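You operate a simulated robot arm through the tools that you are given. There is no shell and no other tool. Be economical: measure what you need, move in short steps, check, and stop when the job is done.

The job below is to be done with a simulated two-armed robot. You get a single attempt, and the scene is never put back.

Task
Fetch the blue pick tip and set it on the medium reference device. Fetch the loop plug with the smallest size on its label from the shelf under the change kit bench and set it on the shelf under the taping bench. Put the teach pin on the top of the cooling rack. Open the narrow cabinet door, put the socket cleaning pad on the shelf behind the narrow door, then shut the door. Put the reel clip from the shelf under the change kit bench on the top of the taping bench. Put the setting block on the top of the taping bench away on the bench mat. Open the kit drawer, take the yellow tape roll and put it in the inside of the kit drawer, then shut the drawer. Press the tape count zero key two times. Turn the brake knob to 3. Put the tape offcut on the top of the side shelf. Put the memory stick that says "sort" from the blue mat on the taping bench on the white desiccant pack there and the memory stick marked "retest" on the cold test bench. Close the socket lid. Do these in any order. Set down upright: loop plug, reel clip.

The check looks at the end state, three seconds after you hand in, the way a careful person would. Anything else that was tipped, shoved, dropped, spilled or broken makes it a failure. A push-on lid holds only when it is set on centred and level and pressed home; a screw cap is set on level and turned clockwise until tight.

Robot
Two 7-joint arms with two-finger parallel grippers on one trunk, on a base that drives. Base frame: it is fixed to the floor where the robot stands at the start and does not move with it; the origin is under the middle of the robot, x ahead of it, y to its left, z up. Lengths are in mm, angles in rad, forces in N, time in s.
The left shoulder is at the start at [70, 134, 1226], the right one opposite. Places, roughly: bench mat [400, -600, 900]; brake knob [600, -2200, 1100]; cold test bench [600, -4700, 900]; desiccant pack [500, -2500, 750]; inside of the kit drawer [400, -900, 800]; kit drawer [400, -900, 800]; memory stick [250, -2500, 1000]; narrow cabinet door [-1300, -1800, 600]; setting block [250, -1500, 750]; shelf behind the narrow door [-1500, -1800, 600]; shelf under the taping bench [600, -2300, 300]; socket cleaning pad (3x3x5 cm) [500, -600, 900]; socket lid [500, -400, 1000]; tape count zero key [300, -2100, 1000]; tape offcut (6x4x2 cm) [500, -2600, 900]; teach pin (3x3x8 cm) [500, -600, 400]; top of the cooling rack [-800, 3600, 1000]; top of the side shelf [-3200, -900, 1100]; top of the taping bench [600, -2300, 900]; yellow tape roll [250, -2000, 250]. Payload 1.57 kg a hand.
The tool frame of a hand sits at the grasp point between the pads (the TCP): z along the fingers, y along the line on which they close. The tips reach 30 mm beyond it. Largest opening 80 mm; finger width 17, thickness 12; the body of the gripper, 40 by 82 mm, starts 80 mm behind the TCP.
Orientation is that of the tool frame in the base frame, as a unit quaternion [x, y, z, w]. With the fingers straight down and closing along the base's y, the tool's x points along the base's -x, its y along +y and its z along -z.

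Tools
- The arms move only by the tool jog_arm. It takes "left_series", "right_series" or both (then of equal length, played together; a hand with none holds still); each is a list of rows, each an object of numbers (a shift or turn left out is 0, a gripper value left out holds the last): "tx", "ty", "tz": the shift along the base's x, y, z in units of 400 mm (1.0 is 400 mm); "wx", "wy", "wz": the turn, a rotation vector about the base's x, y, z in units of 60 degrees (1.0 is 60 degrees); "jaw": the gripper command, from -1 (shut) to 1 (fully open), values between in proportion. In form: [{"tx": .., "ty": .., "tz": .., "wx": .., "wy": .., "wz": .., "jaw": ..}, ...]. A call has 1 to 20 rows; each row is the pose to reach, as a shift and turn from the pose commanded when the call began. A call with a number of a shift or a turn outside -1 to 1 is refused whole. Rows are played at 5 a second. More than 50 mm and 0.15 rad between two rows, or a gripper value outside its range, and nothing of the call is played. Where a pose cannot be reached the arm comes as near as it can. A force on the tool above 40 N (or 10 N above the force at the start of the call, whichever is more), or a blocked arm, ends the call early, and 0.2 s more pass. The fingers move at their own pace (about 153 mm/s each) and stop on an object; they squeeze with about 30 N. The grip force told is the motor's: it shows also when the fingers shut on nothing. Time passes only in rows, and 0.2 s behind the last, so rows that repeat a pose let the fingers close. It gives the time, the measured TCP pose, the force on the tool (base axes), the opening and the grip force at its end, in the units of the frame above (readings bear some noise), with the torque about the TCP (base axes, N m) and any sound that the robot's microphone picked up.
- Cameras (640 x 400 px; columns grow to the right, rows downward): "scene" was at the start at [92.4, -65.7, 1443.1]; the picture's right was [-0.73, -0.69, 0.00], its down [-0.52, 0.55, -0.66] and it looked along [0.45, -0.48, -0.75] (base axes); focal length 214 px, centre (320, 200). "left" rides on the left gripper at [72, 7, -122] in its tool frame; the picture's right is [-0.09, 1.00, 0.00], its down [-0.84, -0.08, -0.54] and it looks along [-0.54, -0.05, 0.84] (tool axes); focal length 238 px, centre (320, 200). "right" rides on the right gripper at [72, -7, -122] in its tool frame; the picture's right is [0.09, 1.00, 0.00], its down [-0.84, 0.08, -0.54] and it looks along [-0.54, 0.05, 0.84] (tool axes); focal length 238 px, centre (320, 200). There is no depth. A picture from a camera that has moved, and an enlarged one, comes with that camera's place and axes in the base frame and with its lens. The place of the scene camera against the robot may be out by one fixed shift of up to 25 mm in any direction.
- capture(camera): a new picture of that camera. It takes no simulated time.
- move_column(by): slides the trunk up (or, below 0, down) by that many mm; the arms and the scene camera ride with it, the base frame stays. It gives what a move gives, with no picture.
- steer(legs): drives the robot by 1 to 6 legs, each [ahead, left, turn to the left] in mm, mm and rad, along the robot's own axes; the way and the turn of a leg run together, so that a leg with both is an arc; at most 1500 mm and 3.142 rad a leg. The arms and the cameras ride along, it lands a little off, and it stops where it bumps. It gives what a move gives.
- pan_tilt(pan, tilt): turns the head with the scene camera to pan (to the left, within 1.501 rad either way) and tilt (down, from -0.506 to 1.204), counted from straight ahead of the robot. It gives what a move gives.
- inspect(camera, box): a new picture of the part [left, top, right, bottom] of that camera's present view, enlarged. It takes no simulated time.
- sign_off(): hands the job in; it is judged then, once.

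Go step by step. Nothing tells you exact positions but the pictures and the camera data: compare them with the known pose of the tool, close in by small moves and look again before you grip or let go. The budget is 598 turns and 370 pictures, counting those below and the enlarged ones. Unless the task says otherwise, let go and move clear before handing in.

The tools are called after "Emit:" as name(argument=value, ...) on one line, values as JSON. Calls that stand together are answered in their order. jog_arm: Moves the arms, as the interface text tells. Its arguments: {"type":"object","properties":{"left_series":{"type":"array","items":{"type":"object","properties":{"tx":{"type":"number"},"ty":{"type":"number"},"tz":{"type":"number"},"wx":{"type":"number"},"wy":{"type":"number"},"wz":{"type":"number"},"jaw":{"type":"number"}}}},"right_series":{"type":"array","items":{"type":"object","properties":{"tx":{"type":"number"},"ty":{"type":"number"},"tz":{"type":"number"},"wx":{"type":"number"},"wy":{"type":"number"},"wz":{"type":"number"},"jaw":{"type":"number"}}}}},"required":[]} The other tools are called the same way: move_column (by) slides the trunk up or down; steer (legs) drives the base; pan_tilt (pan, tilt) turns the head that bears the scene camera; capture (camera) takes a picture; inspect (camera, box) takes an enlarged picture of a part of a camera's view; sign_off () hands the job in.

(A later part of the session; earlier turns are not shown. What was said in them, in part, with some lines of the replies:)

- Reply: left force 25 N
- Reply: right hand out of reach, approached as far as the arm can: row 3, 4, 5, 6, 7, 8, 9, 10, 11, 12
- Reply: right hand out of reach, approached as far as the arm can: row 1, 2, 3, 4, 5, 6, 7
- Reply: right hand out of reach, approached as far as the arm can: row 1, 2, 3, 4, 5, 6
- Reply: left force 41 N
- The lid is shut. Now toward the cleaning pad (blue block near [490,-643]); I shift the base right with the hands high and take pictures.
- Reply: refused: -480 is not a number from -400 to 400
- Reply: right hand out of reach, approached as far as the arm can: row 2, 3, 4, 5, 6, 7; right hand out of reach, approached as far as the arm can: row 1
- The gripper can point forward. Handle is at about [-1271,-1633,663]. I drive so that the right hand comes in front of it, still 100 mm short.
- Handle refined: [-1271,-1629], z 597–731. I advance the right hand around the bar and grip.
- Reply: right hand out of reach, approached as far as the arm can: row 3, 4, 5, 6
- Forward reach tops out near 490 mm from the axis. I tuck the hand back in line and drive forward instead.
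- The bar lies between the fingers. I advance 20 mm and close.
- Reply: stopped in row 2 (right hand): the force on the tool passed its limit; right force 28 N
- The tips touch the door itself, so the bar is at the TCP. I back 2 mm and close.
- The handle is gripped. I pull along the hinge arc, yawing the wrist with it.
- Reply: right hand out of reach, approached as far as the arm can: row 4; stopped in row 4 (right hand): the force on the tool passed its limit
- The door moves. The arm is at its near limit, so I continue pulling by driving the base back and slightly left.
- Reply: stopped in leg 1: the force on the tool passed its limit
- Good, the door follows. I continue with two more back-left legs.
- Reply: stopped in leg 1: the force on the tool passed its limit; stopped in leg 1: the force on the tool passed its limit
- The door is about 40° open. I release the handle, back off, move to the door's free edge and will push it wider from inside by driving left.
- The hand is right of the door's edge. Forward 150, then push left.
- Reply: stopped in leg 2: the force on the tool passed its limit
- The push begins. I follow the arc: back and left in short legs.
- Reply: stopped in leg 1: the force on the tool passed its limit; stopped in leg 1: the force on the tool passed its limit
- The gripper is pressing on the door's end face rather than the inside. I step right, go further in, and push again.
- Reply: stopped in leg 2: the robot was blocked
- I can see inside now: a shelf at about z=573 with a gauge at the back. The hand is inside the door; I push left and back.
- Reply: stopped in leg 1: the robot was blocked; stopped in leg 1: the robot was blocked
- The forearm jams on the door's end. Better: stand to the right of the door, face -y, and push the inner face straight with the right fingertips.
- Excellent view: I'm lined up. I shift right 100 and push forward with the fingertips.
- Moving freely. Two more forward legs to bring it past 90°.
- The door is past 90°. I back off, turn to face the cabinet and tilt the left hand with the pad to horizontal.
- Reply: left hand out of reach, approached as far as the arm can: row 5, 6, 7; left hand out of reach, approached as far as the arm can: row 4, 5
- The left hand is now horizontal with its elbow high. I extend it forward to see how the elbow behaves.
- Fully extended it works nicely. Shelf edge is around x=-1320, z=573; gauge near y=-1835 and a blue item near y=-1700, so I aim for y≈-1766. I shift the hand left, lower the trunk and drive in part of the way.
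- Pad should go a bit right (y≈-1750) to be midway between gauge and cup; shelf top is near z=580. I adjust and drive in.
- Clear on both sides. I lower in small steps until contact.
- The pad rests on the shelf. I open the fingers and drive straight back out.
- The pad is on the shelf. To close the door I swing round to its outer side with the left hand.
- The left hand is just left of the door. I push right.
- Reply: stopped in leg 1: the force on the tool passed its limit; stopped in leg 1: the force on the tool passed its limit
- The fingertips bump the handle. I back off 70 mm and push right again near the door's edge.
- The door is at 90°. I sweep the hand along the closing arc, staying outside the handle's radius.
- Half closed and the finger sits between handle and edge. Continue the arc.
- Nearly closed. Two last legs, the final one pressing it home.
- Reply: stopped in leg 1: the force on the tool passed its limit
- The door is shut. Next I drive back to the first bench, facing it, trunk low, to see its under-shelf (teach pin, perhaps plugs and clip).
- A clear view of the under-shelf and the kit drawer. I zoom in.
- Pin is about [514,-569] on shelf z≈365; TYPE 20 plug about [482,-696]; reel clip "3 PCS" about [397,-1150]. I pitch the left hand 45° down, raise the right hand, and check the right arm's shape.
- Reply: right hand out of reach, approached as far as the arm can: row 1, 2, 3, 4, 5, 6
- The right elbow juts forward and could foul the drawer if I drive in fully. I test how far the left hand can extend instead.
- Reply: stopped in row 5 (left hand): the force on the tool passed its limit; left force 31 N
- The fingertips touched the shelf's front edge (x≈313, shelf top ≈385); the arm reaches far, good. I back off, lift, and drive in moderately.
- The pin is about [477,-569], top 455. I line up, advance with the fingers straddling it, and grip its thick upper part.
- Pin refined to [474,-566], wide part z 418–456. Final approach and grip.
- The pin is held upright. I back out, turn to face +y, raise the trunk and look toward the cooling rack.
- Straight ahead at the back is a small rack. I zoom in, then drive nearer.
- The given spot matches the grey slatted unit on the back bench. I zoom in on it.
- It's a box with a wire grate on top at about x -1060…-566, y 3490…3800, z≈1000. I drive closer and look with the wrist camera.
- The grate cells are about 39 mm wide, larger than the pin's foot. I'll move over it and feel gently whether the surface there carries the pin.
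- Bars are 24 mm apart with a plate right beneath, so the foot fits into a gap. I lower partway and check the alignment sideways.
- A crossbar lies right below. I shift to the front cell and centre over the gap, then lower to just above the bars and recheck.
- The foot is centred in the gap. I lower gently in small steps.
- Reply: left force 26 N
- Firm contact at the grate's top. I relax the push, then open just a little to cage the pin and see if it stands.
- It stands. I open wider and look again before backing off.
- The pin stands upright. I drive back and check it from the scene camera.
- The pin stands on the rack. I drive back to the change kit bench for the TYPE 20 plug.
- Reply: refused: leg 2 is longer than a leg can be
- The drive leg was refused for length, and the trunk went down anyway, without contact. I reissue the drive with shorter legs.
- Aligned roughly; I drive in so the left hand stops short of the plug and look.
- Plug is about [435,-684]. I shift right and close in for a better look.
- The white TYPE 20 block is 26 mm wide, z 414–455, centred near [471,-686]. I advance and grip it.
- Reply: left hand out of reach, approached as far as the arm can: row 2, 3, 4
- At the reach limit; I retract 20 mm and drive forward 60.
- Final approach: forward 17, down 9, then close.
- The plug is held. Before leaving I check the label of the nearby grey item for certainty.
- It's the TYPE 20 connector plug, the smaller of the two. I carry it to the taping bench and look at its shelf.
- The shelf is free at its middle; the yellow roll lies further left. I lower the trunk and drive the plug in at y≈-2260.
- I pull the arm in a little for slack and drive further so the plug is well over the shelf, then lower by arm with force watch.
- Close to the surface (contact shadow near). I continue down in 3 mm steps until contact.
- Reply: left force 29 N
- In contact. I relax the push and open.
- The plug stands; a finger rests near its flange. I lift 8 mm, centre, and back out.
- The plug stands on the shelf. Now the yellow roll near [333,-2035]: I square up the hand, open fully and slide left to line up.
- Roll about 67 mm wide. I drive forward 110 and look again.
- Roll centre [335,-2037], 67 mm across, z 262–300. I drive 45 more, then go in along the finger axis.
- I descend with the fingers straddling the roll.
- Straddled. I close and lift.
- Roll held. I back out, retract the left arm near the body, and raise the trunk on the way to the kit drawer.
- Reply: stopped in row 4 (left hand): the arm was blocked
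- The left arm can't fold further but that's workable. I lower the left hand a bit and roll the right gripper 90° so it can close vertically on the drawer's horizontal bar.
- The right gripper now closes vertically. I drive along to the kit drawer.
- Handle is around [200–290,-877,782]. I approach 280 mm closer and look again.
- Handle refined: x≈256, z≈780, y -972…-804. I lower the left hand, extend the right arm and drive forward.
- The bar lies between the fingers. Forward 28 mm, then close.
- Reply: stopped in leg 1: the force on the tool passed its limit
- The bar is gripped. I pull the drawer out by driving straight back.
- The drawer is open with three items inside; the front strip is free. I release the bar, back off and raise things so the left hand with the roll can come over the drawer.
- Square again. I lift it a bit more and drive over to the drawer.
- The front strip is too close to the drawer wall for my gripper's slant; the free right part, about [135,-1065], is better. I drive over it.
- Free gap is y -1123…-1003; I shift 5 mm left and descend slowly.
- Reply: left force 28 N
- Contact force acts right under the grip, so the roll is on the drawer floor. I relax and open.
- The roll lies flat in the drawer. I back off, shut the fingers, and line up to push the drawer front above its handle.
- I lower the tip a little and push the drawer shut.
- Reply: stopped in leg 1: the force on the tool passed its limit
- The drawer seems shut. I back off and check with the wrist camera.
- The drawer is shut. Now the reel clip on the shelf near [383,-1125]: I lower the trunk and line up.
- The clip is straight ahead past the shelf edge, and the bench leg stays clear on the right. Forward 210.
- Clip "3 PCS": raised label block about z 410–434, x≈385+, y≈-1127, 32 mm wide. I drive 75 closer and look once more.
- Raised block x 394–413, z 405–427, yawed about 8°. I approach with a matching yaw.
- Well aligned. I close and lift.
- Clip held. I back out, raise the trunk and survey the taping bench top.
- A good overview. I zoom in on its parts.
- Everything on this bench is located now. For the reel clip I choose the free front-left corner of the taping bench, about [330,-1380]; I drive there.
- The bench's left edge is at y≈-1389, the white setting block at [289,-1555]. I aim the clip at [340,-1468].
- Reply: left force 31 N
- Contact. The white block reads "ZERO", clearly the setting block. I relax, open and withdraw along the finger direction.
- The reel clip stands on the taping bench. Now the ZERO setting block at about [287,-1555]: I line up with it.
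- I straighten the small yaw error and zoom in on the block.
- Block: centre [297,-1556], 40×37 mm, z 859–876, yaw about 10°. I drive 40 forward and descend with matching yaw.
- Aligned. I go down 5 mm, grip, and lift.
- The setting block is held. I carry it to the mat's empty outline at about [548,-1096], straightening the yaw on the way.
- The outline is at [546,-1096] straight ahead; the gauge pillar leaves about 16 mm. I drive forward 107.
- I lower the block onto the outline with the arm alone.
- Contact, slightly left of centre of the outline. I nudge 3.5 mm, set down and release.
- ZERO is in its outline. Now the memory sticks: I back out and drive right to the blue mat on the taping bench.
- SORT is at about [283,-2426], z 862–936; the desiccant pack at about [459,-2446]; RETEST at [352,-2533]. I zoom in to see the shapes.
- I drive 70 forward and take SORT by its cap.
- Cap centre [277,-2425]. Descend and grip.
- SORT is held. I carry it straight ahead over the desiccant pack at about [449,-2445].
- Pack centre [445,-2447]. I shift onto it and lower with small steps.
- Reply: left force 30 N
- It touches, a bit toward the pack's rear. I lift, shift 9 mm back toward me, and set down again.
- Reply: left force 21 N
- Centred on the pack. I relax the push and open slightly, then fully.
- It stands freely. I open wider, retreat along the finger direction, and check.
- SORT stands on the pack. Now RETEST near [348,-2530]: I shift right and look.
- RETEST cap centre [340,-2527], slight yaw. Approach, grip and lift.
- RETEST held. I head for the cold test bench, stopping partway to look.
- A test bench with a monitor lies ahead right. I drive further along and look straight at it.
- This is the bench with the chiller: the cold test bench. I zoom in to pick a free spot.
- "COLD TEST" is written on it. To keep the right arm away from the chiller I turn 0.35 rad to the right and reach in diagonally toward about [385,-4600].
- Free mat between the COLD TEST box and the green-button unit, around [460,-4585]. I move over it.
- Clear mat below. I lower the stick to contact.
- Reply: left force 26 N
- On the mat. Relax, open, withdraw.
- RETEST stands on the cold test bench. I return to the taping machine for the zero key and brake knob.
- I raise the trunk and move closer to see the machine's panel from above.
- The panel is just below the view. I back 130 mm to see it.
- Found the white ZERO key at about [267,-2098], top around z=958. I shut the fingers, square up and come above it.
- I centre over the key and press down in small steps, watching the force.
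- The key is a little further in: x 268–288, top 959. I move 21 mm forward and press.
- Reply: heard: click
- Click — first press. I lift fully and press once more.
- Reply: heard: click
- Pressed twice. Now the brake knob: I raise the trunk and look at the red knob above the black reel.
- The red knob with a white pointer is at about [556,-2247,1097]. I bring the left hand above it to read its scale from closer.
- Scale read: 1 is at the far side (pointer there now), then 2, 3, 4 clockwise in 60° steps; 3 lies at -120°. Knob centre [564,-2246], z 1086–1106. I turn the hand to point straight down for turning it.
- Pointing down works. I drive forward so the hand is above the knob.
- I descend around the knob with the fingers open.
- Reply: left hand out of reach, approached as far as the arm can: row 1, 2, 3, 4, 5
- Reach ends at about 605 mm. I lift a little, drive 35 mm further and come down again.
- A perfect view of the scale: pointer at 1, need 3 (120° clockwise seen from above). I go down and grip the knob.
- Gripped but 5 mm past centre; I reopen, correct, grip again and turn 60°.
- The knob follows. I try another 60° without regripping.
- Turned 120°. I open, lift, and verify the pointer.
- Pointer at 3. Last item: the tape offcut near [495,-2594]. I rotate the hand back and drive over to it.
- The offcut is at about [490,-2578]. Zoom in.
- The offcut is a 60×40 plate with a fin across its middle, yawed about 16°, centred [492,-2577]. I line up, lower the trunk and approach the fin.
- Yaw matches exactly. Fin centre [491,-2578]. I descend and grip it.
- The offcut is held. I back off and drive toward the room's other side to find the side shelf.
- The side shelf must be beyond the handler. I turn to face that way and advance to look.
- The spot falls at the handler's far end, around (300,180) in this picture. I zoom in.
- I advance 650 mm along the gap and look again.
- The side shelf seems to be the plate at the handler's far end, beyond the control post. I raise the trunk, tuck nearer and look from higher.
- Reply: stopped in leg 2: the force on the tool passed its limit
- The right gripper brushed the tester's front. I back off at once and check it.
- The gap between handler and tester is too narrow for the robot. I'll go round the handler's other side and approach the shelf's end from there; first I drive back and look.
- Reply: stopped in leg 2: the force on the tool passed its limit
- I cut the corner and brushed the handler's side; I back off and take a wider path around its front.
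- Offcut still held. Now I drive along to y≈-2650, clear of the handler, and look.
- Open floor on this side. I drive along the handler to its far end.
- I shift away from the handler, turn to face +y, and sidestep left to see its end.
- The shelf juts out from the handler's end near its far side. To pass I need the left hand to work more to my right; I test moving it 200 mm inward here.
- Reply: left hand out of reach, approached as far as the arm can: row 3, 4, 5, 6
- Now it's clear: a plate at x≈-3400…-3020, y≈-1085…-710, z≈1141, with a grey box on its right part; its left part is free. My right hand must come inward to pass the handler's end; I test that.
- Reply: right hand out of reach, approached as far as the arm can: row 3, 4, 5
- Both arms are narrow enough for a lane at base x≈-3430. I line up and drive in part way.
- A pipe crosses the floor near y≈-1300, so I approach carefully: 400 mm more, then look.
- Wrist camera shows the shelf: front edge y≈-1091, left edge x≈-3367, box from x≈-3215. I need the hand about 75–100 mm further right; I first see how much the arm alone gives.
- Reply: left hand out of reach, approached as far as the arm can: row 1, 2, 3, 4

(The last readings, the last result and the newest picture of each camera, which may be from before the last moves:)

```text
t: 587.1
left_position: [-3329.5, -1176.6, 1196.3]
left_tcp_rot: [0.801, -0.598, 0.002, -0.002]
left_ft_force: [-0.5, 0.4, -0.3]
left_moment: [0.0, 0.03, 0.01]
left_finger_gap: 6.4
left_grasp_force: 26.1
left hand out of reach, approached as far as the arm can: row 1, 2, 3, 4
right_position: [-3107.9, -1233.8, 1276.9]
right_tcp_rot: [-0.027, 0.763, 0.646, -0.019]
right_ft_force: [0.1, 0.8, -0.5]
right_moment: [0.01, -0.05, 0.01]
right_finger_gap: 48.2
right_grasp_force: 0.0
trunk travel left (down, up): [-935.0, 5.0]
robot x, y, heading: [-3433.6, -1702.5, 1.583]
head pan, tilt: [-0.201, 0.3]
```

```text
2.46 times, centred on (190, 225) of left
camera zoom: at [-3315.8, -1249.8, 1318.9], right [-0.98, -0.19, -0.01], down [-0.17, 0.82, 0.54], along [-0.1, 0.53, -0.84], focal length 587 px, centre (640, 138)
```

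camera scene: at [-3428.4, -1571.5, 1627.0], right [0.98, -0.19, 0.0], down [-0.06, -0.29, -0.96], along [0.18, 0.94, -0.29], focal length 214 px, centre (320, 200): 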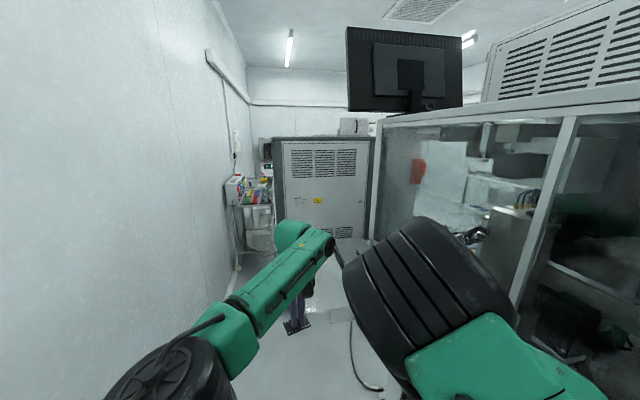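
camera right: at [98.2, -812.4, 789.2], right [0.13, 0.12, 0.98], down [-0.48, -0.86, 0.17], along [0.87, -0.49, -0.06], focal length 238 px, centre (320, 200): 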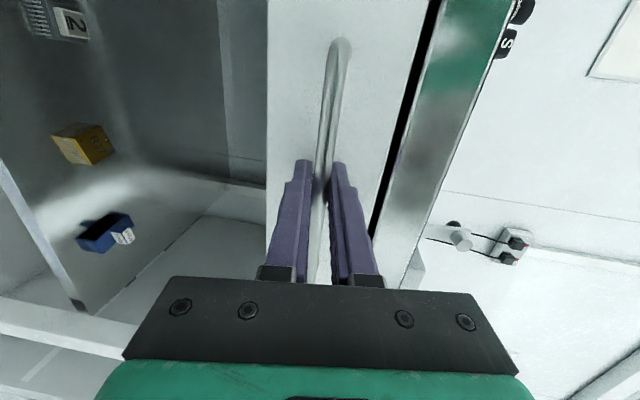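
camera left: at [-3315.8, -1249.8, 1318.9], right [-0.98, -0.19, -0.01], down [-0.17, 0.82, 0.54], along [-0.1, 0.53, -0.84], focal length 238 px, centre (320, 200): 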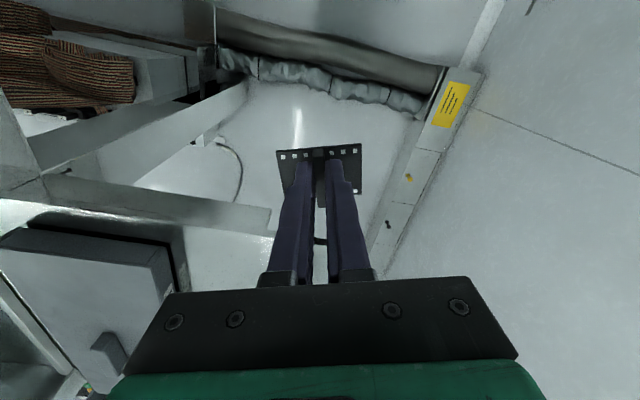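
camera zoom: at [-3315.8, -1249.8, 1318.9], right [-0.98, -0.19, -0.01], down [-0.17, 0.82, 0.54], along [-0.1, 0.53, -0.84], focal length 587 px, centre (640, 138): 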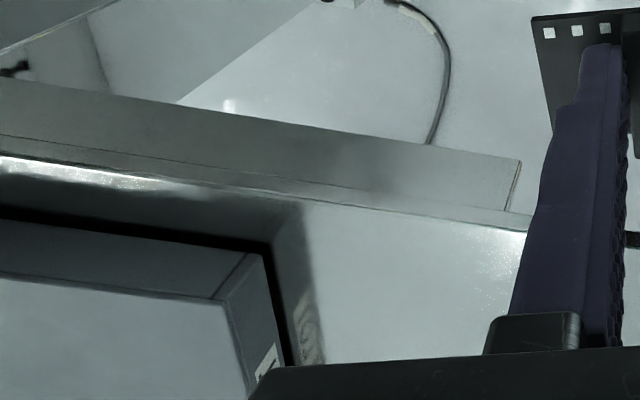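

The plate's free part is actually x -3299…-3185 at z≈1100, reachable only with my right hand from this lane. So I'll take the offcut back to the taping bench, set it down, and re-grip it with the right hand.

Emit:
steer(legs=[[-1150, 0, 0], [0, 0, -1.58], [1450, 0, 0], [1300, 0, 0]])

Emit:
pan_tilt(pan=0.0, tilt=0.5)

Emit:
capture(camera="scene")

```text
t: 609.8
left_position: [-115.4, -2792.1, 1197.3]
left_tcp_rot: [-0.161, 0.987, -0.005, 0.001]
left_ft_force: [-0.8, -0.4, -0.5]
left_moment: [0.01, 0.01, 0.01]
left_finger_gap: 6.1
left_grasp_force: 25.9
right_position: [-161.1, -3015.4, 1277.2]
right_tcp_rot: [0.51, 0.568, 0.479, 0.434]
right_ft_force: [-0.7, 0.0, 0.2]
right_moment: [-0.01, 0.01, -0.02]
right_finger_gap: 47.9
right_grasp_force: 0.0
trunk travel left (down, up): [-935.0, 5.0]
robot x, y, heading: [-638.3, -2705.6, 0.046]
head pan, tilt: [-0.201, 0.3]
```

```text
t: 610.5
left_position: [-114.2, -2791.8, 1196.7]
left_tcp_rot: [-0.161, 0.987, -0.003, 0.001]
left_ft_force: [0.1, 0.6, -0.3]
left_moment: [-0.01, -0.01, -0.02]
left_finger_gap: 6.4
left_grasp_force: 26.7
right_position: [-160.6, -3015.5, 1276.2]
right_tcp_rot: [0.509, 0.568, 0.478, 0.436]
right_ft_force: [0.0, 0.0, -0.2]
right_moment: [0.01, -0.01, -0.02]
right_finger_gap: 48.0
right_grasp_force: 0.1
trunk travel left (down, up): [-935.0, 5.0]
robot x, y, heading: [-638.7, -2705.2, 0.048]
head pan, tilt: [0.0, 0.499]
```

```text
131 pictures are left
camera scene: at [-511.4, -2708.8, 1608.3], right [0.04, -1.0, 0.0], down [-0.48, -0.02, -0.88], along [0.88, 0.04, -0.48], focal length 214 px, centre (320, 200)
```

scene: 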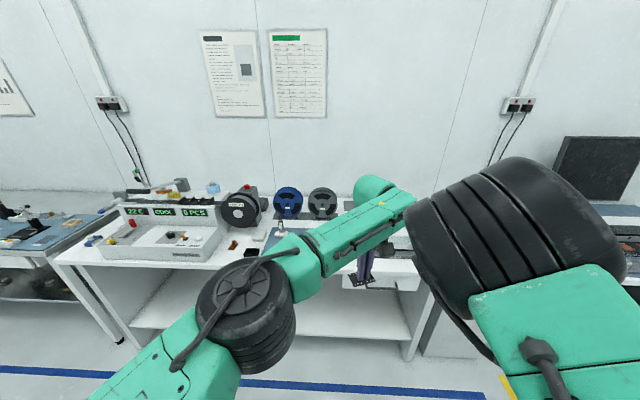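

I return the right hand outward and to a straight-down pose.

Emit:
jog_arm(right_series=[{"ty": -0.05, "wx": -0.14}, {"ty": -0.1, "wx": -0.28}, {"ty": -0.15, "wx": -0.42}, {"ty": -0.2, "wx": -0.56}, {"ty": -0.25, "wx": -0.7}, {"ty": -0.25, "wx": -0.84}, {"ty": -0.25, "wx": -0.98}])

Emit:
jog_arm(right_series=[{"wx": -0.14}, {"wx": -0.28}, {"wx": -0.42}, {"wx": -0.52}, {"wx": -0.52}])

Emit:
jog_arm(right_series=[{"wy": 0.14}, {"wy": 0.28}, {"wy": 0.42}, {"wy": 0.56}, {"wy": 0.7}, {"wy": 0.84}, {"wy": 0.98}])

Emit:
jog_arm(right_series=[{"wy": 0.14}, {"wy": 0.28}, {"wy": 0.42}, {"wy": 0.52}, {"wy": 0.52}])

```text
t: 612.1
left_position: [-113.4, -2789.8, 1195.9]
left_tcp_rot: [-0.161, 0.987, -0.004, 0.0]
left_ft_force: [0.1, 0.5, -0.2]
left_moment: [-0.04, -0.02, 0.04]
left_finger_gap: 6.5
left_grasp_force: 26.0
right_position: [-159.2, -3113.2, 1277.9]
right_tcp_rot: [0.228, 0.73, 0.137, 0.629]
right_ft_force: [-1.0, -0.5, 0.1]
right_moment: [0.01, -0.01, 0.0]
right_finger_gap: 48.1
right_grasp_force: 0.1
trunk travel left (down, up): [-935.0, 5.0]
robot x, y, heading: [-643.7, -2704.9, 0.041]
head pan, tilt: [0.0, 0.499]
```

```text
t: 613.3
left_position: [-113.7, -2789.9, 1195.5]
left_tcp_rot: [-0.161, 0.987, -0.004, 0.001]
left_ft_force: [-0.9, -0.4, -0.6]
left_moment: [-0.02, -0.02, -0.01]
left_finger_gap: 6.4
left_grasp_force: 26.2
right_position: [-160.1, -3115.8, 1277.3]
right_tcp_rot: [0.052, 0.74, -0.064, 0.668]
right_ft_force: [-0.5, 0.8, -0.9]
right_moment: [-0.02, 0.02, 0.0]
right_finger_gap: 48.1
right_grasp_force: 0.1
trunk travel left (down, up): [-935.0, 5.0]
robot x, y, heading: [-640.8, -2707.9, 0.044]
head pan, tilt: [0.0, 0.499]
```

```text
t: 614.9
left_position: [-112.4, -2790.9, 1195.4]
left_tcp_rot: [-0.16, 0.987, -0.003, -0.001]
left_ft_force: [-0.2, -0.3, -0.1]
left_moment: [0.0, 0.01, -0.04]
left_finger_gap: 6.5
left_grasp_force: 26.0
right_position: [-159.7, -3114.8, 1276.3]
right_tcp_rot: [0.015, 0.973, -0.082, 0.215]
right_ft_force: [-0.2, -0.7, -0.1]
right_moment: [0.02, 0.01, 0.02]
right_finger_gap: 47.9
right_grasp_force: 0.0
trunk travel left (down, up): [-935.0, 5.0]
robot x, y, heading: [-642.3, -2705.2, 0.047]
head pan, tilt: [0.0, 0.499]
```

```text
t: 616.1
left_position: [-114.4, -2790.8, 1195.6]
left_tcp_rot: [-0.161, 0.987, -0.003, 0.001]
left_ft_force: [0.0, 0.8, -0.7]
left_moment: [-0.01, 0.02, 0.03]
left_finger_gap: 6.1
left_grasp_force: 26.6
right_position: [-160.8, -3114.7, 1277.8]
right_tcp_rot: [-0.007, 0.995, -0.082, -0.051]
right_ft_force: [-0.7, 0.5, -0.4]
right_moment: [-0.03, -0.03, 0.01]
right_finger_gap: 47.9
right_grasp_force: 0.1
trunk travel left (down, up): [-935.0, 5.0]
robot x, y, heading: [-641.2, -2704.6, 0.045]
head pan, tilt: [0.0, 0.499]
```

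I fine-level the right hand, and drive the left hand over the free mat at about [330,-2500].

Emit:
jog_arm(right_series=[{"wx": 0.08, "wy": -0.05}, {"wx": 0.157, "wy": -0.097, "wz": -0.013}, {"wx": 0.157, "wy": -0.097, "wz": -0.013}])

Emit:
steer(legs=[[0, 295, -0.045], [420, 0, 0]])

Emit:
move_column(by=-200)

Emit:
capture(camera="left")

Emit:
capture(camera="right")

```text
t: 616.9
left_position: [-113.9, -2791.5, 1197.0]
left_tcp_rot: [-0.16, 0.987, -0.005, 0.001]
left_ft_force: [0.4, 0.1, 0.2]
left_moment: [-0.02, 0.01, 0.01]
left_finger_gap: 6.4
left_grasp_force: 26.2
right_position: [-160.9, -3113.7, 1277.5]
right_tcp_rot: [-0.001, 1.0, 0.0, -0.001]
right_ft_force: [0.8, -0.7, 0.1]
right_moment: [0.0, -0.02, -0.03]
right_finger_gap: 48.2
right_grasp_force: 0.0
trunk travel left (down, up): [-935.0, 5.0]
robot x, y, heading: [-640.7, -2706.6, 0.049]
head pan, tilt: [0.0, 0.499]
```

```text
t: 621.2
left_position: [288.9, -2509.9, 1197.6]
left_tcp_rot: [-0.136, 0.991, -0.004, 0.002]
left_ft_force: [1.2, 0.0, -0.4]
left_moment: [-0.05, 0.03, -0.01]
left_finger_gap: 6.4
left_grasp_force: 26.8
right_position: [225.0, -2831.7, 1277.8]
right_tcp_rot: [0.022, 1.0, 0.0, 0.001]
right_ft_force: [-1.2, 0.2, 0.5]
right_moment: [-0.02, 0.01, 0.03]
right_finger_gap: 48.3
right_grasp_force: 0.1
trunk travel left (down, up): [-935.0, 5.0]
robot x, y, heading: [-230.6, -2400.9, -0.004]
head pan, tilt: [0.0, 0.499]
```

```text
t: 623.4
left_position: [289.9, -2510.4, 996.5]
left_tcp_rot: [-0.137, 0.991, -0.002, 0.001]
left_ft_force: [-0.1, 0.5, -0.4]
left_moment: [0.0, 0.0, -0.03]
left_finger_gap: 6.4
left_grasp_force: 25.6
right_position: [228.2, -2830.6, 1077.8]
right_tcp_rot: [0.024, 1.0, 0.0, 0.0]
right_ft_force: [0.3, -0.5, 0.5]
right_moment: [-0.04, -0.03, -0.02]
right_finger_gap: 48.0
right_grasp_force: 0.1
trunk travel left (down, up): [-735.0, 205.0]
robot x, y, heading: [-229.1, -2394.7, -0.004]
head pan, tilt: [0.0, 0.499]
```

```text
130 pictures are left
camera left: at [219.4, -2524.0, 1119.2], right [-0.18, 0.98, -0.01], down [0.83, 0.16, 0.54], along [0.53, 0.09, -0.84], focal length 238 px, centre (320, 200)
```

left: 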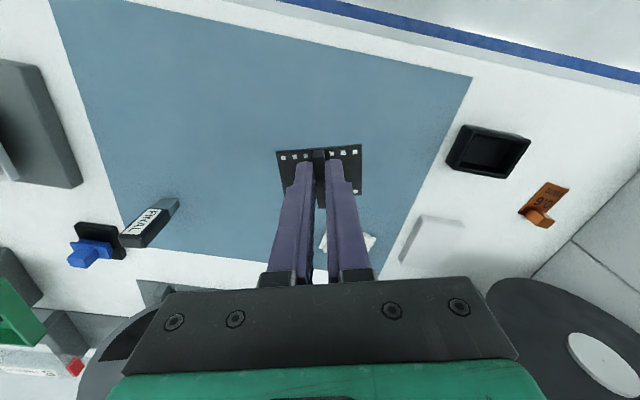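

```text
129 pictures are left
camera right: at [157.0, -2834.3, 1199.2], right [-0.05, 1.0, 0.0], down [0.84, 0.04, 0.54], along [0.54, 0.02, -0.84], focal length 238 px, centre (320, 200)
```

right: 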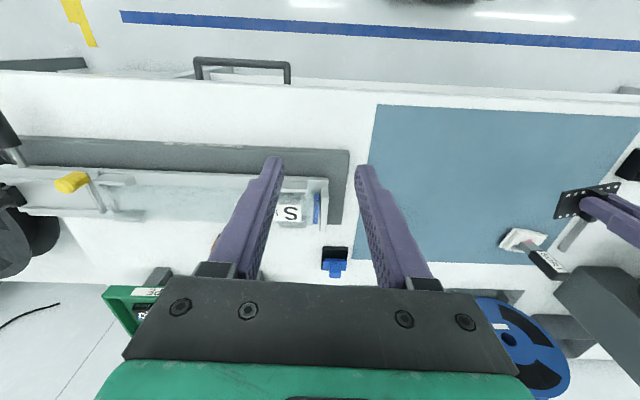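

I straighten the offcut's yaw and set it down here.

Emit:
jog_arm(left_series=[{"tz": -0.06, "wz": -0.13}, {"tz": -0.14, "wz": -0.26}, {"tz": -0.2, "wz": -0.26}, {"tz": -0.22, "wz": -0.26}, {"tz": -0.23, "wz": -0.26}, {"tz": -0.24, "wz": -0.26}, {"tz": -0.25, "wz": -0.26}, {"tz": -0.26, "wz": -0.26}])

Emit:
jog_arm(left_series=[{"tz": 0.008}, {"tz": 0.008, "jaw": -0.3}, {"tz": 0.008}, {"tz": 0.1}, {"tz": 0.2}, {"tz": 0.3}])

Emit:
capture(camera="left")

```text
t: 625.1
left_position: [289.3, -2509.0, 895.7]
left_tcp_rot: [0.0, 1.0, -0.005, 0.004]
left_ft_force: [4.0, -1.9, 24.6]
left_moment: [0.01, -0.09, 0.0]
left_finger_gap: 6.6
left_grasp_force: 26.4
right_position: [226.4, -2830.1, 1078.7]
right_tcp_rot: [0.024, 1.0, 0.0, 0.0]
right_ft_force: [0.7, 0.7, -0.2]
right_moment: [-0.01, 0.01, -0.02]
right_finger_gap: 48.0
right_grasp_force: 0.0
trunk travel left (down, up): [-735.0, 205.0]
robot x, y, heading: [-233.8, -2398.9, -0.004]
head pan, tilt: [0.0, 0.499]
```

```text
t: 626.5
left_position: [287.6, -2510.5, 1013.1]
left_tcp_rot: [-0.001, 1.0, -0.004, 0.001]
left_ft_force: [-0.1, 0.4, -0.1]
left_moment: [0.03, -0.03, 0.01]
left_finger_gap: 28.0
left_grasp_force: 0.0
right_position: [226.7, -2831.1, 1077.5]
right_tcp_rot: [0.023, 1.0, 0.0, 0.0]
right_ft_force: [0.3, -0.6, 0.2]
right_moment: [0.01, 0.01, -0.03]
right_finger_gap: 48.0
right_grasp_force: 0.2
trunk travel left (down, up): [-735.0, 205.0]
robot x, y, heading: [-231.3, -2399.7, -0.005]
head pan, tilt: [0.0, 0.499]
```

```text
128 pictures are left
camera left: at [216.3, -2503.9, 1136.0], right [0.09, 1.0, -0.01], down [0.84, -0.07, 0.54], along [0.54, -0.06, -0.84], focal length 238 px, centre (320, 200)
```

left: 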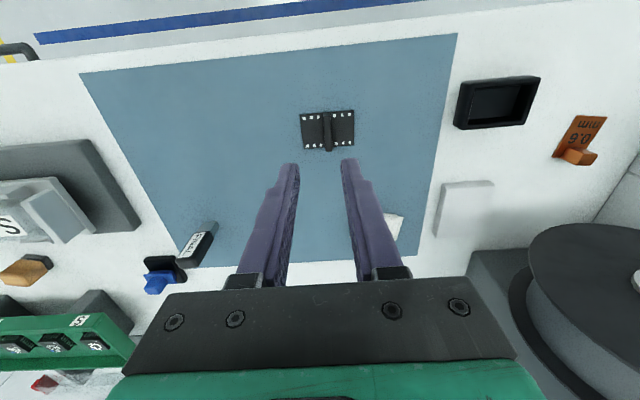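

I lift the left hand clear, shift the base left and bring the right hand above the offcut.

Emit:
jog_arm(left_series=[{"tz": 0.1}, {"tz": 0.2}])

Emit:
steer(legs=[[0, 320, 0.004]])

Emit:
jog_arm(right_series=[{"tx": 0.08, "wz": 0.03, "tz": -0.05}, {"tx": 0.14, "wz": 0.043, "tz": -0.1}, {"tx": 0.14, "wz": 0.043, "tz": -0.15}, {"tx": 0.14, "wz": 0.043, "tz": -0.2}, {"tx": 0.14, "wz": 0.043, "tz": -0.2}])

Emit:
inspect(camera="right", box=[200, 40, 440, 200])

```text
t: 627.1
left_position: [288.4, -2499.2, 1051.0]
left_tcp_rot: [-0.001, 1.0, -0.003, 0.001]
left_ft_force: [0.2, -0.1, 0.4]
left_moment: [-0.02, 0.01, -0.01]
left_finger_gap: 28.0
left_grasp_force: 0.1
left hand out of reach, approached as far as the arm can: row 1, 2
right_position: [227.7, -2831.1, 1077.7]
right_tcp_rot: [0.023, 1.0, 0.001, 0.0]
right_ft_force: [0.3, 0.5, -0.2]
right_moment: [-0.01, 0.02, 0.04]
right_finger_gap: 48.2
right_grasp_force: 0.1
trunk travel left (down, up): [-735.0, 205.0]
robot x, y, heading: [-231.2, -2399.6, -0.006]
head pan, tilt: [0.0, 0.499]
```

```text
t: 629.3
left_position: [291.3, -2177.9, 1050.1]
left_tcp_rot: [-0.001, 1.0, -0.004, 0.001]
left_ft_force: [0.5, 0.4, -0.1]
left_moment: [-0.01, 0.01, 0.0]
left_finger_gap: 28.3
left_grasp_force: 0.1
right_position: [229.2, -2508.1, 1076.6]
right_tcp_rot: [0.023, 1.0, -0.001, -0.001]
right_ft_force: [0.2, 0.1, 0.2]
right_moment: [0.04, 0.03, -0.01]
right_finger_gap: 47.9
right_grasp_force: 0.1
trunk travel left (down, up): [-735.0, 205.0]
robot x, y, heading: [-228.9, -2073.7, -0.001]
head pan, tilt: [0.0, 0.499]
```

```text
t: 630.5
left_position: [290.2, -2178.3, 1049.8]
left_tcp_rot: [-0.001, 1.0, -0.004, 0.0]
left_ft_force: [-0.1, -0.9, 0.1]
left_moment: [-0.05, -0.02, 0.0]
left_finger_gap: 27.8
left_grasp_force: 0.1
right_position: [286.1, -2506.3, 998.0]
right_tcp_rot: [0.0, 1.0, 0.0, -0.001]
right_ft_force: [-0.1, 0.3, 0.7]
right_moment: [0.02, -0.02, 0.0]
right_finger_gap: 48.1
right_grasp_force: 0.0
trunk travel left (down, up): [-735.0, 205.0]
robot x, y, heading: [-233.1, -2077.6, 0.0]
head pan, tilt: [0.0, 0.499]
```

```text
2.50 times, centred on (320, 120) of right
camera zoom: at [214.1, -2514.2, 1119.4], right [-0.09, 1.0, 0.0], down [0.84, 0.08, 0.54], along [0.54, 0.05, -0.84], focal length 596 px, centre (320, 400)
```

zoom: 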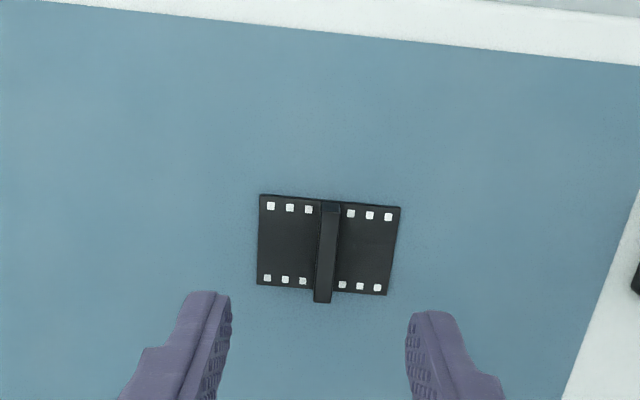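

Aligned. I descend and grip the fin with the right hand, then lift.

Emit:
jog_arm(right_series=[{"tx": 0.018, "ty": 0.005, "tz": -0.1}, {"tx": 0.018, "ty": 0.005, "tz": -0.2}, {"tx": 0.018, "ty": 0.005, "tz": -0.248}, {"tx": 0.018, "ty": 0.005, "tz": -0.248, "jaw": -1}, {"tx": 0.018, "ty": 0.005, "tz": -0.248}, {"tx": 0.018, "ty": 0.005, "tz": -0.248}, {"tx": 0.018, "ty": 0.005, "tz": -0.15}, {"tx": 0.018, "ty": 0.005, "tz": -0.05}])

Emit:
capture(camera="right")

```text
t: 632.3
left_position: [289.7, -2176.8, 1050.4]
left_tcp_rot: [-0.001, 1.0, -0.005, 0.002]
left_ft_force: [0.3, 0.4, -0.3]
left_moment: [0.0, 0.04, 0.04]
left_finger_gap: 27.8
left_grasp_force: 0.1
right_position: [293.5, -2505.3, 977.5]
right_tcp_rot: [-0.001, 1.0, 0.0, 0.0]
right_ft_force: [0.1, -0.4, 0.4]
right_moment: [-0.02, -0.03, 0.0]
right_finger_gap: 6.5
right_grasp_force: 26.4
trunk travel left (down, up): [-735.0, 205.0]
robot x, y, heading: [-231.7, -2077.8, -0.003]
head pan, tilt: [0.0, 0.499]
```

```text
126 pictures are left
camera right: at [223.5, -2511.9, 1098.9], right [-0.09, 1.0, 0.0], down [0.84, 0.08, 0.54], along [0.54, 0.05, -0.84], focal length 238 px, centre (320, 200)
```

right: 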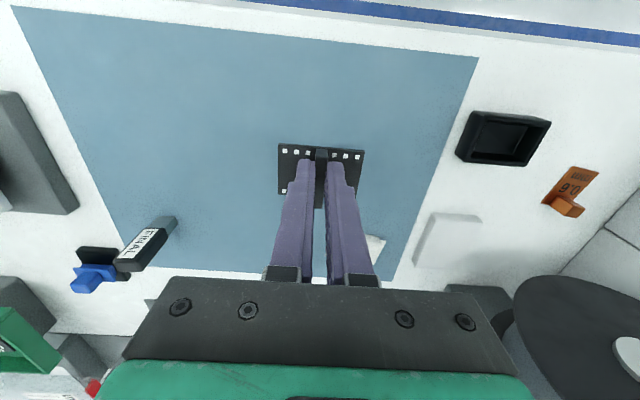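

The offcut is in the right hand now. I raise the trunk and drive back to the lane at the handler's end.

Emit:
steer(legs=[[-400, 0, 0], [0, -720, 0]])

Emit:
move_column(by=203)

Emit:
steer(legs=[[-1450, 0, 0], [-1450, 0, 0]])

Emit:
capture(camera="right")

```text
t: 638.4
left_position: [-114.9, -2894.7, 1051.5]
left_tcp_rot: [-0.001, 1.0, -0.004, 0.001]
left_ft_force: [-0.1, 0.0, 0.2]
left_moment: [-0.04, -0.01, 0.03]
left_finger_gap: 28.1
left_grasp_force: 0.0
right_position: [-108.7, -3224.0, 977.0]
right_tcp_rot: [-0.001, 1.0, 0.0, -0.001]
right_ft_force: [0.3, 0.9, -0.4]
right_moment: [-0.01, 0.01, 0.01]
right_finger_gap: 6.3
right_grasp_force: 25.9
trunk travel left (down, up): [-735.0, 205.0]
robot x, y, heading: [-634.8, -2795.2, 0.001]
head pan, tilt: [0.0, 0.499]
```

```text
t: 640.5
left_position: [-114.2, -2895.6, 1252.4]
left_tcp_rot: [-0.001, 1.0, -0.005, 0.001]
left_ft_force: [0.0, 0.7, 0.0]
left_moment: [-0.04, 0.01, 0.0]
left_finger_gap: 28.4
left_grasp_force: 0.1
right_position: [-110.0, -3224.8, 1179.8]
right_tcp_rot: [0.0, 1.0, 0.0, -0.001]
right_ft_force: [0.5, 0.9, 0.7]
right_moment: [0.02, -0.02, -0.03]
right_finger_gap: 6.3
right_grasp_force: 26.1
trunk travel left (down, up): [-938.0, 2.0]
robot x, y, heading: [-638.1, -2800.0, -0.004]
head pan, tilt: [0.0, 0.499]
```

```text
t: 654.5
left_position: [-3006.5, -2862.2, 1252.4]
left_tcp_rot: [0.004, 1.0, -0.005, 0.0]
left_ft_force: [0.1, 0.4, -0.4]
left_moment: [-0.02, 0.01, 0.0]
left_finger_gap: 27.9
left_grasp_force: 0.0
right_position: [-3006.7, -3191.6, 1180.2]
right_tcp_rot: [0.006, 1.0, 0.0, -0.001]
right_ft_force: [-0.3, -0.3, -0.4]
right_moment: [0.01, 0.08, -0.06]
right_finger_gap: 6.5
right_grasp_force: 26.2
trunk travel left (down, up): [-938.0, 2.0]
robot x, y, heading: [-3531.7, -2757.0, -0.011]
head pan, tilt: [0.0, 0.499]
```

```text
125 pictures are left
camera right: at [-3077.4, -3198.1, 1300.9], right [-0.08, 1.0, 0.0], down [0.84, 0.07, 0.54], along [0.54, 0.04, -0.84], focal length 238 px, centre (320, 200)
```

right: 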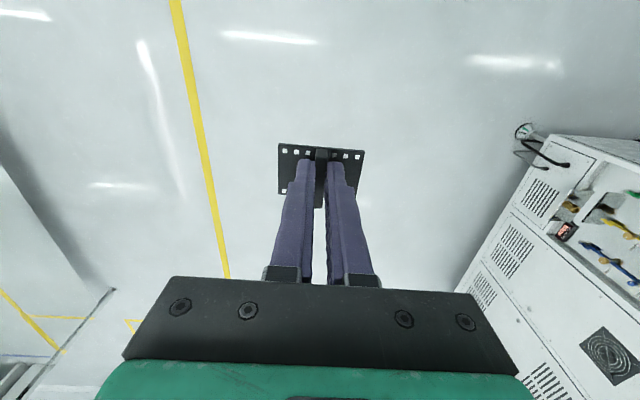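

Now I turn to face +y and drive up the lane, stopping short.

Emit:
steer(legs=[[0, 0, 1.582], [0, 140, 0], [650, 0, 0]])

Emit:
capture(camera="right")

Emit:
capture(camera="scene")

```text
t: 662.8
left_position: [-3559.7, -1609.3, 1254.3]
left_tcp_rot: [-0.705, 0.709, -0.002, 0.003]
left_ft_force: [0.3, -0.6, 0.0]
left_moment: [0.04, 0.0, 0.01]
left_finger_gap: 27.9
left_grasp_force: 0.0
right_position: [-3231.0, -1607.4, 1180.4]
right_tcp_rot: [-0.704, 0.71, 0.0, 0.0]
right_ft_force: [0.3, 0.1, 0.5]
right_moment: [0.01, 0.02, 0.0]
right_finger_gap: 6.5
right_grasp_force: 26.0
trunk travel left (down, up): [-938.0, 2.0]
robot x, y, heading: [-3665.2, -2127.8, 1.559]
head pan, tilt: [0.0, 0.499]
```

```text
124 pictures are left
camera right: at [-3223.3, -1679.7, 1301.9], right [-1.0, -0.08, 0.0], down [-0.07, 0.84, 0.54], along [-0.05, 0.54, -0.84], focal length 238 px, centre (320, 200)
```

right: 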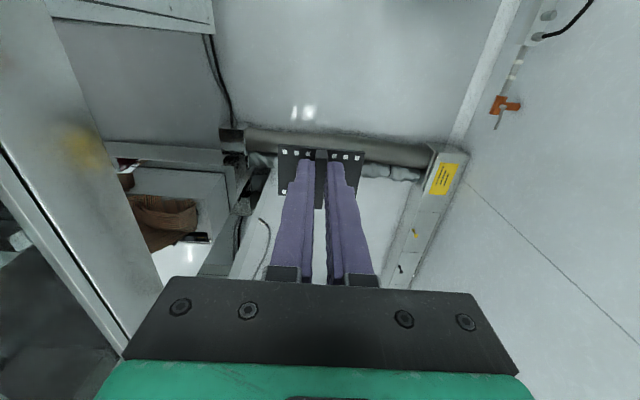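

```text
123 pictures are left
camera scene: at [-3673.2, -1998.6, 1611.5], right [1.0, -0.01, 0.0], down [0.0, -0.48, -0.88], along [0.01, 0.88, -0.48], focal length 214 px, centre (320, 200)
```

scene: 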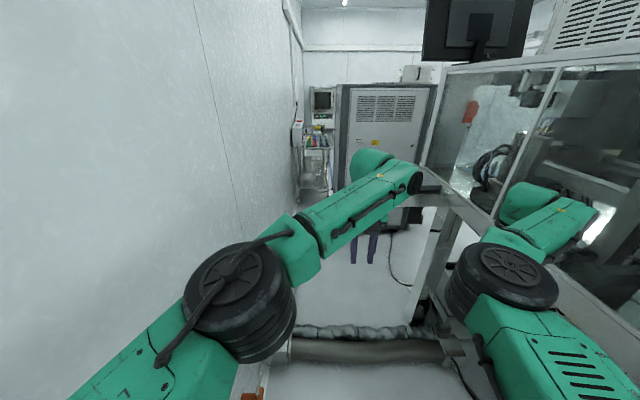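

The lane is clear on both sides. I advance 380 mm and look again.

Emit:
steer(legs=[[380, 0, 0.012]])

Emit:
capture(camera="right")

```text
t: 665.2
left_position: [-3569.4, -1224.8, 1255.0]
left_tcp_rot: [0.712, -0.702, 0.002, -0.005]
left_ft_force: [0.2, 0.6, -0.1]
left_moment: [0.02, -0.01, 0.03]
left_finger_gap: 28.3
left_grasp_force: 0.0
right_position: [-3240.2, -1217.0, 1181.9]
right_tcp_rot: [0.711, -0.703, 0.0, 0.0]
right_ft_force: [0.6, -0.8, 0.8]
right_moment: [0.0, 0.02, 0.03]
right_finger_gap: 6.4
right_grasp_force: 26.6
trunk travel left (down, up): [-938.0, 2.0]
robot x, y, heading: [-3666.2, -1745.9, 1.579]
head pan, tilt: [0.0, 0.499]
```

```text
122 pictures are left
camera right: at [-3231.7, -1289.1, 1302.4], right [-0.99, -0.1, 0.0], down [-0.09, 0.84, 0.54], along [-0.06, 0.54, -0.84], focal length 238 px, centre (320, 200)
```

right: 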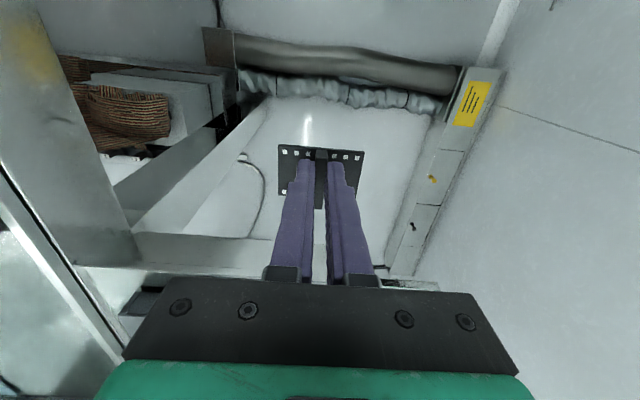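

The shelf's front skirt comes into view ahead. Forward another 120.

Emit:
steer(legs=[[120, 0, -0.008]])

Emit:
capture(camera="right")

Emit:
inspect(camera="right", box=[60, 150, 460, 290])

```text
t: 666.4
left_position: [-3564.0, -1102.9, 1252.6]
left_tcp_rot: [0.709, -0.705, 0.003, -0.004]
left_ft_force: [0.8, 0.2, -0.1]
left_moment: [0.0, 0.01, -0.03]
left_finger_gap: 27.8
left_grasp_force: 0.1
right_position: [-3236.2, -1097.8, 1178.9]
right_tcp_rot: [0.708, -0.706, 0.0, 0.0]
right_ft_force: [-0.6, 0.9, -0.2]
right_moment: [-0.04, 0.0, -0.01]
right_finger_gap: 6.1
right_grasp_force: 26.1
trunk travel left (down, up): [-938.0, 2.0]
robot x, y, heading: [-3662.1, -1625.7, 1.572]
head pan, tilt: [0.0, 0.499]
```

```text
121 pictures are left
camera right: at [-3228.6, -1169.3, 1301.2], right [-1.0, -0.1, 0.0], down [-0.08, 0.84, 0.54], along [-0.05, 0.54, -0.84], focal length 238 px, centre (320, 200)
```

right: 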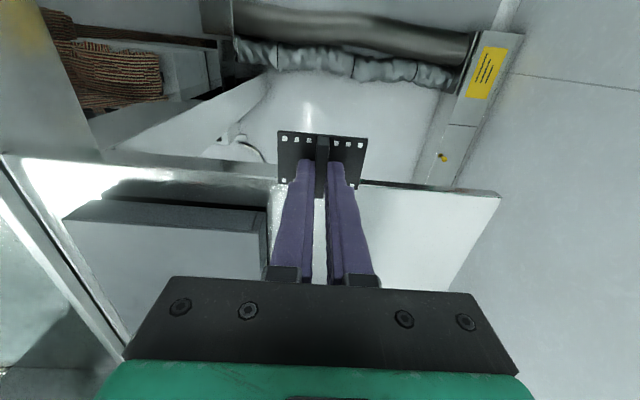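

```text
1.60 times, centred on (260, 220) of right
camera zoom: at [-3228.6, -1169.3, 1301.2], right [-1.0, -0.1, 0.0], down [-0.08, 0.84, 0.54], along [-0.05, 0.54, -0.84], focal length 381 px, centre (416, 168)
```

zoom: 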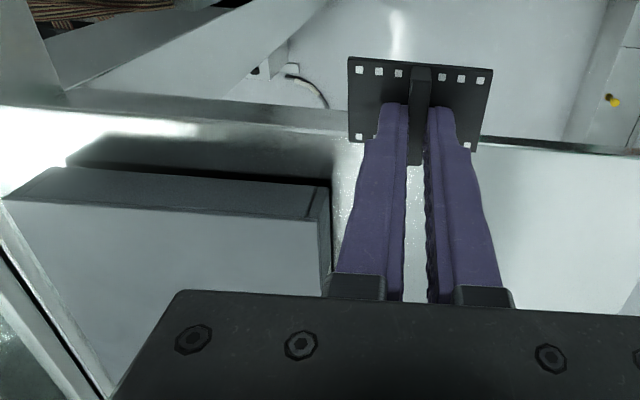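

Now clear: front edge y≈-1064, left corner x≈-3419, box from x≈-3190. I shift 45 mm left and 45 forward, then extend the arm.

Emit:
steer(legs=[[45, 45, 0]])

Emit:
jog_arm(right_series=[{"ty": 0.05}, {"ty": 0.09}, {"ty": 0.09}])

Emit:
capture(camera="right")

```text
t: 667.4
left_position: [-3602.3, -1067.1, 1255.3]
left_tcp_rot: [0.708, -0.707, -0.001, -0.004]
left_ft_force: [0.5, 0.1, 0.4]
left_moment: [0.06, 0.07, 0.01]
left_finger_gap: 27.7
left_grasp_force: 0.0
right_position: [-3273.3, -1061.2, 1180.5]
right_tcp_rot: [0.708, -0.706, -0.005, -0.001]
right_ft_force: [0.1, -0.1, 0.7]
right_moment: [0.07, 0.07, -0.03]
right_finger_gap: 6.3
right_grasp_force: 25.9
trunk travel left (down, up): [-938.0, 2.0]
robot x, y, heading: [-3704.5, -1584.8, 1.566]
head pan, tilt: [0.0, 0.499]
```

```text
t: 668.2
left_position: [-3608.3, -1061.0, 1254.3]
left_tcp_rot: [0.708, -0.706, 0.003, -0.003]
left_ft_force: [-0.3, 0.6, 1.2]
left_moment: [0.01, -0.03, 0.01]
left_finger_gap: 28.2
left_grasp_force: 0.0
right_position: [-3279.8, -1020.0, 1180.3]
right_tcp_rot: [-0.707, 0.707, 0.0, 0.0]
right_ft_force: [0.3, -0.2, 0.4]
right_moment: [0.01, -0.02, 0.01]
right_finger_gap: 6.5
right_grasp_force: 26.6
trunk travel left (down, up): [-938.0, 2.0]
robot x, y, heading: [-3708.2, -1584.0, 1.564]
head pan, tilt: [0.0, 0.499]
```

```text
119 pictures are left
camera right: at [-3272.9, -1091.4, 1301.4], right [-1.0, -0.09, 0.0], down [-0.08, 0.84, 0.54], along [-0.05, 0.54, -0.84], focal length 238 px, centre (320, 200)
```

right: 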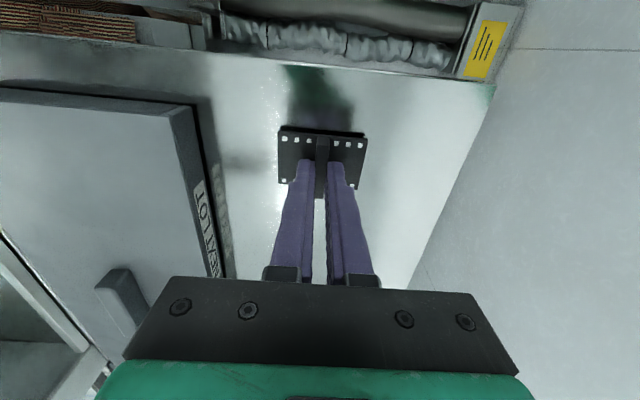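

Right over the free plate. I lower until contact.

Emit:
jog_arm(right_series=[{"tz": -0.04}, {"tz": -0.07}, {"tz": -0.08}, {"tz": -0.09}, {"tz": -0.1}, {"tz": -0.11}, {"tz": -0.12}, {"tz": -0.13}, {"tz": -0.14}])

Emit:
capture(camera="right")

```text
t: 668.7
left_position: [-3610.9, -1064.4, 1256.1]
left_tcp_rot: [0.709, -0.706, 0.003, -0.006]
left_ft_force: [0.4, 0.6, -0.6]
left_moment: [0.0, 0.0, 0.01]
left_finger_gap: 28.1
left_grasp_force: 0.0
right_position: [-3282.0, -1017.7, 1173.5]
right_tcp_rot: [0.708, -0.706, -0.007, -0.01]
right_ft_force: [-4.6, -6.3, 16.1]
right_moment: [-0.33, 0.22, 0.0]
right_finger_gap: 6.1
right_grasp_force: 26.2
trunk travel left (down, up): [-938.0, 2.0]
robot x, y, heading: [-3705.4, -1581.0, 1.575]
head pan, tilt: [0.0, 0.499]
stopped in row 2 (right hand): the force on the tool passed its limit (the readings are from after the stop); the commanded pose is now the measured one
```

```text
118 pictures are left
camera right: at [-3275.1, -1093.9, 1293.3], right [-1.0, -0.09, -0.01], down [-0.08, 0.82, 0.56], along [-0.05, 0.56, -0.83], focal length 238 px, centre (320, 200)
```

right: 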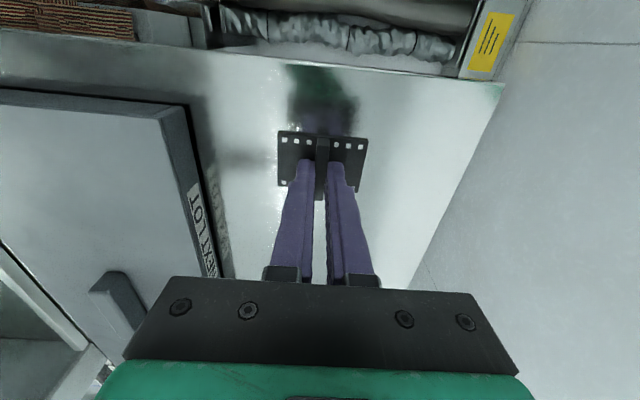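

It rests on the shelf (surface at z≈1137). I relax slightly and open.

Emit:
jog_arm(right_series=[{"tz": 0.004}, {"tz": 0.006, "jaw": -0.3}, {"tz": 0.006}, {"tz": 0.006}, {"tz": 0.06}, {"tz": 0.14}])

Emit:
capture(camera="right")

```text
t: 670.1
left_position: [-3608.7, -1061.1, 1255.6]
left_tcp_rot: [0.708, -0.706, 0.002, -0.004]
left_ft_force: [1.1, 0.3, 0.0]
left_moment: [0.01, -0.02, 0.02]
left_finger_gap: 28.4
left_grasp_force: 0.1
right_position: [-3279.3, -1016.6, 1224.0]
right_tcp_rot: [0.708, -0.707, -0.005, -0.008]
right_ft_force: [-0.4, -0.1, 0.0]
right_moment: [0.04, -0.01, 0.0]
right_finger_gap: 28.1
right_grasp_force: 0.1
trunk travel left (down, up): [-938.0, 2.0]
robot x, y, heading: [-3708.3, -1582.1, 1.571]
head pan, tilt: [0.0, 0.499]
```

```text
117 pictures are left
camera right: at [-3273.2, -1090.5, 1345.1], right [-1.0, -0.09, -0.01], down [-0.08, 0.83, 0.56], along [-0.05, 0.56, -0.83], focal length 238 px, centre (320, 200)
```

right: 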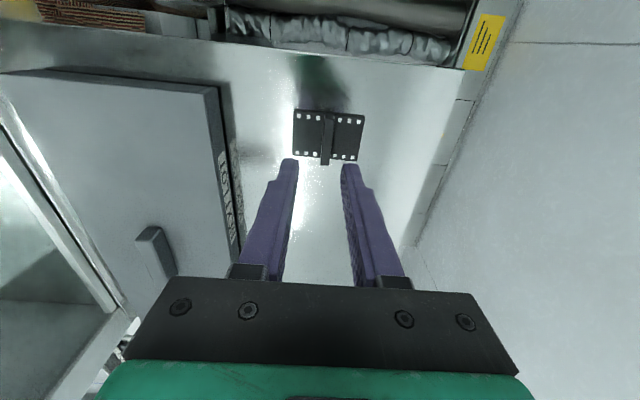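

The offcut lies flat on the side shelf. I back out of the lane so everything is clear.

Emit:
steer(legs=[[-900, 0, 0]])

Emit:
capture(camera="scene")

```text
t: 674.9
left_position: [-3609.3, -1961.8, 1251.9]
left_tcp_rot: [0.707, -0.707, 0.003, -0.003]
left_ft_force: [0.6, 0.1, 0.0]
left_moment: [-0.01, 0.02, 0.02]
left_finger_gap: 27.9
left_grasp_force: 0.1
right_position: [-3279.1, -1917.7, 1222.6]
right_tcp_rot: [-0.707, 0.707, 0.005, 0.009]
right_ft_force: [0.0, -0.2, 0.2]
right_moment: [-0.02, 0.01, 0.01]
right_finger_gap: 27.9
right_grasp_force: 0.1
trunk travel left (down, up): [-938.0, 2.0]
robot x, y, heading: [-3708.4, -2481.7, 1.565]
head pan, tilt: [0.0, 0.499]
```

```text
116 pictures are left
camera scene: at [-3720.9, -2350.7, 1611.1], right [1.0, 0.0, 0.0], down [0.0, -0.48, -0.88], along [0.0, 0.88, -0.48], focal length 214 px, centre (320, 200)
```

scene: 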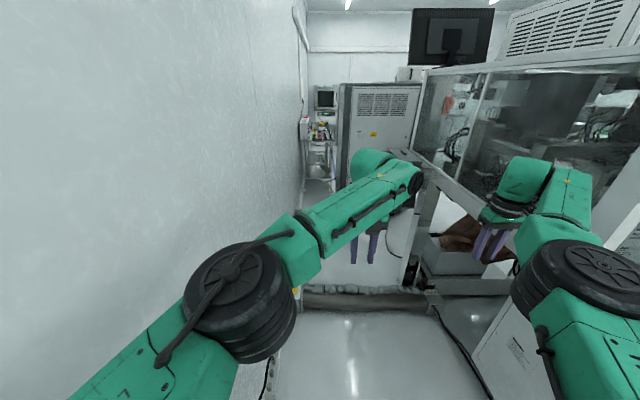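

Before handing in I make one drive-by check of the benches.

Emit:
steer(legs=[[-300, 0, 0], [0, 0, -1.565], [1450, 0, 0], [1450, 0, 0], [0, 700, 0]])

Emit:
pan_tilt(pan=0.0, tilt=0.5)

Emit:
inspect(camera="scene", box=[120, 150, 520, 350])

```text
t: 697.9
left_position: [-272.6, -2075.4, 1253.1]
left_tcp_rot: [-0.018, 1.0, -0.004, 0.001]
left_ft_force: [-1.0, 0.0, -0.5]
left_moment: [0.0, -0.01, 0.02]
left_finger_gap: 27.9
left_grasp_force: 0.0
right_position: [-217.5, -2404.3, 1223.1]
right_tcp_rot: [-0.018, 1.0, -0.002, 0.009]
right_ft_force: [-0.1, -0.1, 0.1]
right_moment: [-0.03, 0.01, 0.02]
right_finger_gap: 28.1
right_grasp_force: 0.1
trunk travel left (down, up): [-938.0, 2.0]
robot x, y, heading: [-799.0, -1995.8, 0.033]
head pan, tilt: [0.0, 0.499]
```

```text
t: 698.5
left_position: [-274.1, -2074.9, 1252.5]
left_tcp_rot: [-0.018, 1.0, -0.004, 0.001]
left_ft_force: [0.6, -0.2, -0.7]
left_moment: [-0.03, -0.01, -0.01]
left_finger_gap: 28.2
left_grasp_force: 0.1
right_position: [-217.9, -2403.3, 1222.7]
right_tcp_rot: [-0.017, 1.0, -0.004, 0.01]
right_ft_force: [-0.7, 0.4, 0.4]
right_moment: [0.02, 0.01, -0.04]
right_finger_gap: 28.1
right_grasp_force: 0.1
trunk travel left (down, up): [-938.0, 2.0]
robot x, y, heading: [-800.3, -1987.7, 0.035]
head pan, tilt: [0.0, 0.499]
```

```text
1.60 times, centred on (320, 250) of scene
camera zoom: at [-668.5, -1998.2, 1611.3], right [0.03, -1.0, 0.0], down [-0.48, -0.02, -0.88], along [0.88, 0.03, -0.48], focal length 343 px, centre (320, 120)
```

zoom: 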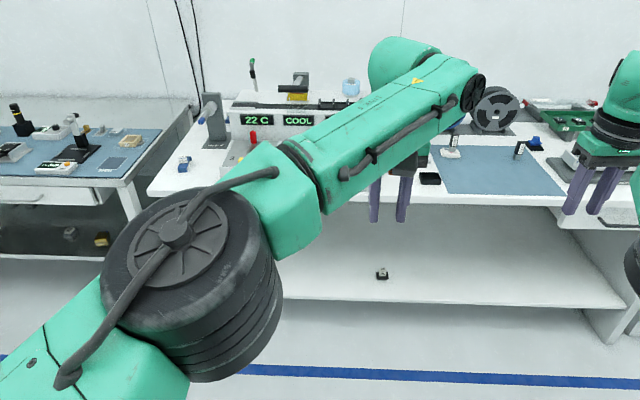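

The sticks, the clip and the plug all stand as I placed them, and the drawer is shut. I hand the job in.

Emit:
sign_off()

```text
The job is handed in.
```

I did every item on the list and handed the job in. No verdict has come back yet.

- **Bumps:** the right gripper brushed the tester's monitor once. The left gripper brushed the side of the handler machine once. The robot stopped on force both times, and I saw no damage afterwards.
- **Judgement calls:** I took the "TYPE 20" plug as the smallest loop plug and the "ZERO" block as the setting block. The cleaning pad is lying on its side on the shelf.
- **Final look:** it covered the taping bench and the loop plug under it, plus part of the change kit bench. I did not go back to the cooling rack, the cabinet door or the cold test bench; those looked right when I left them.
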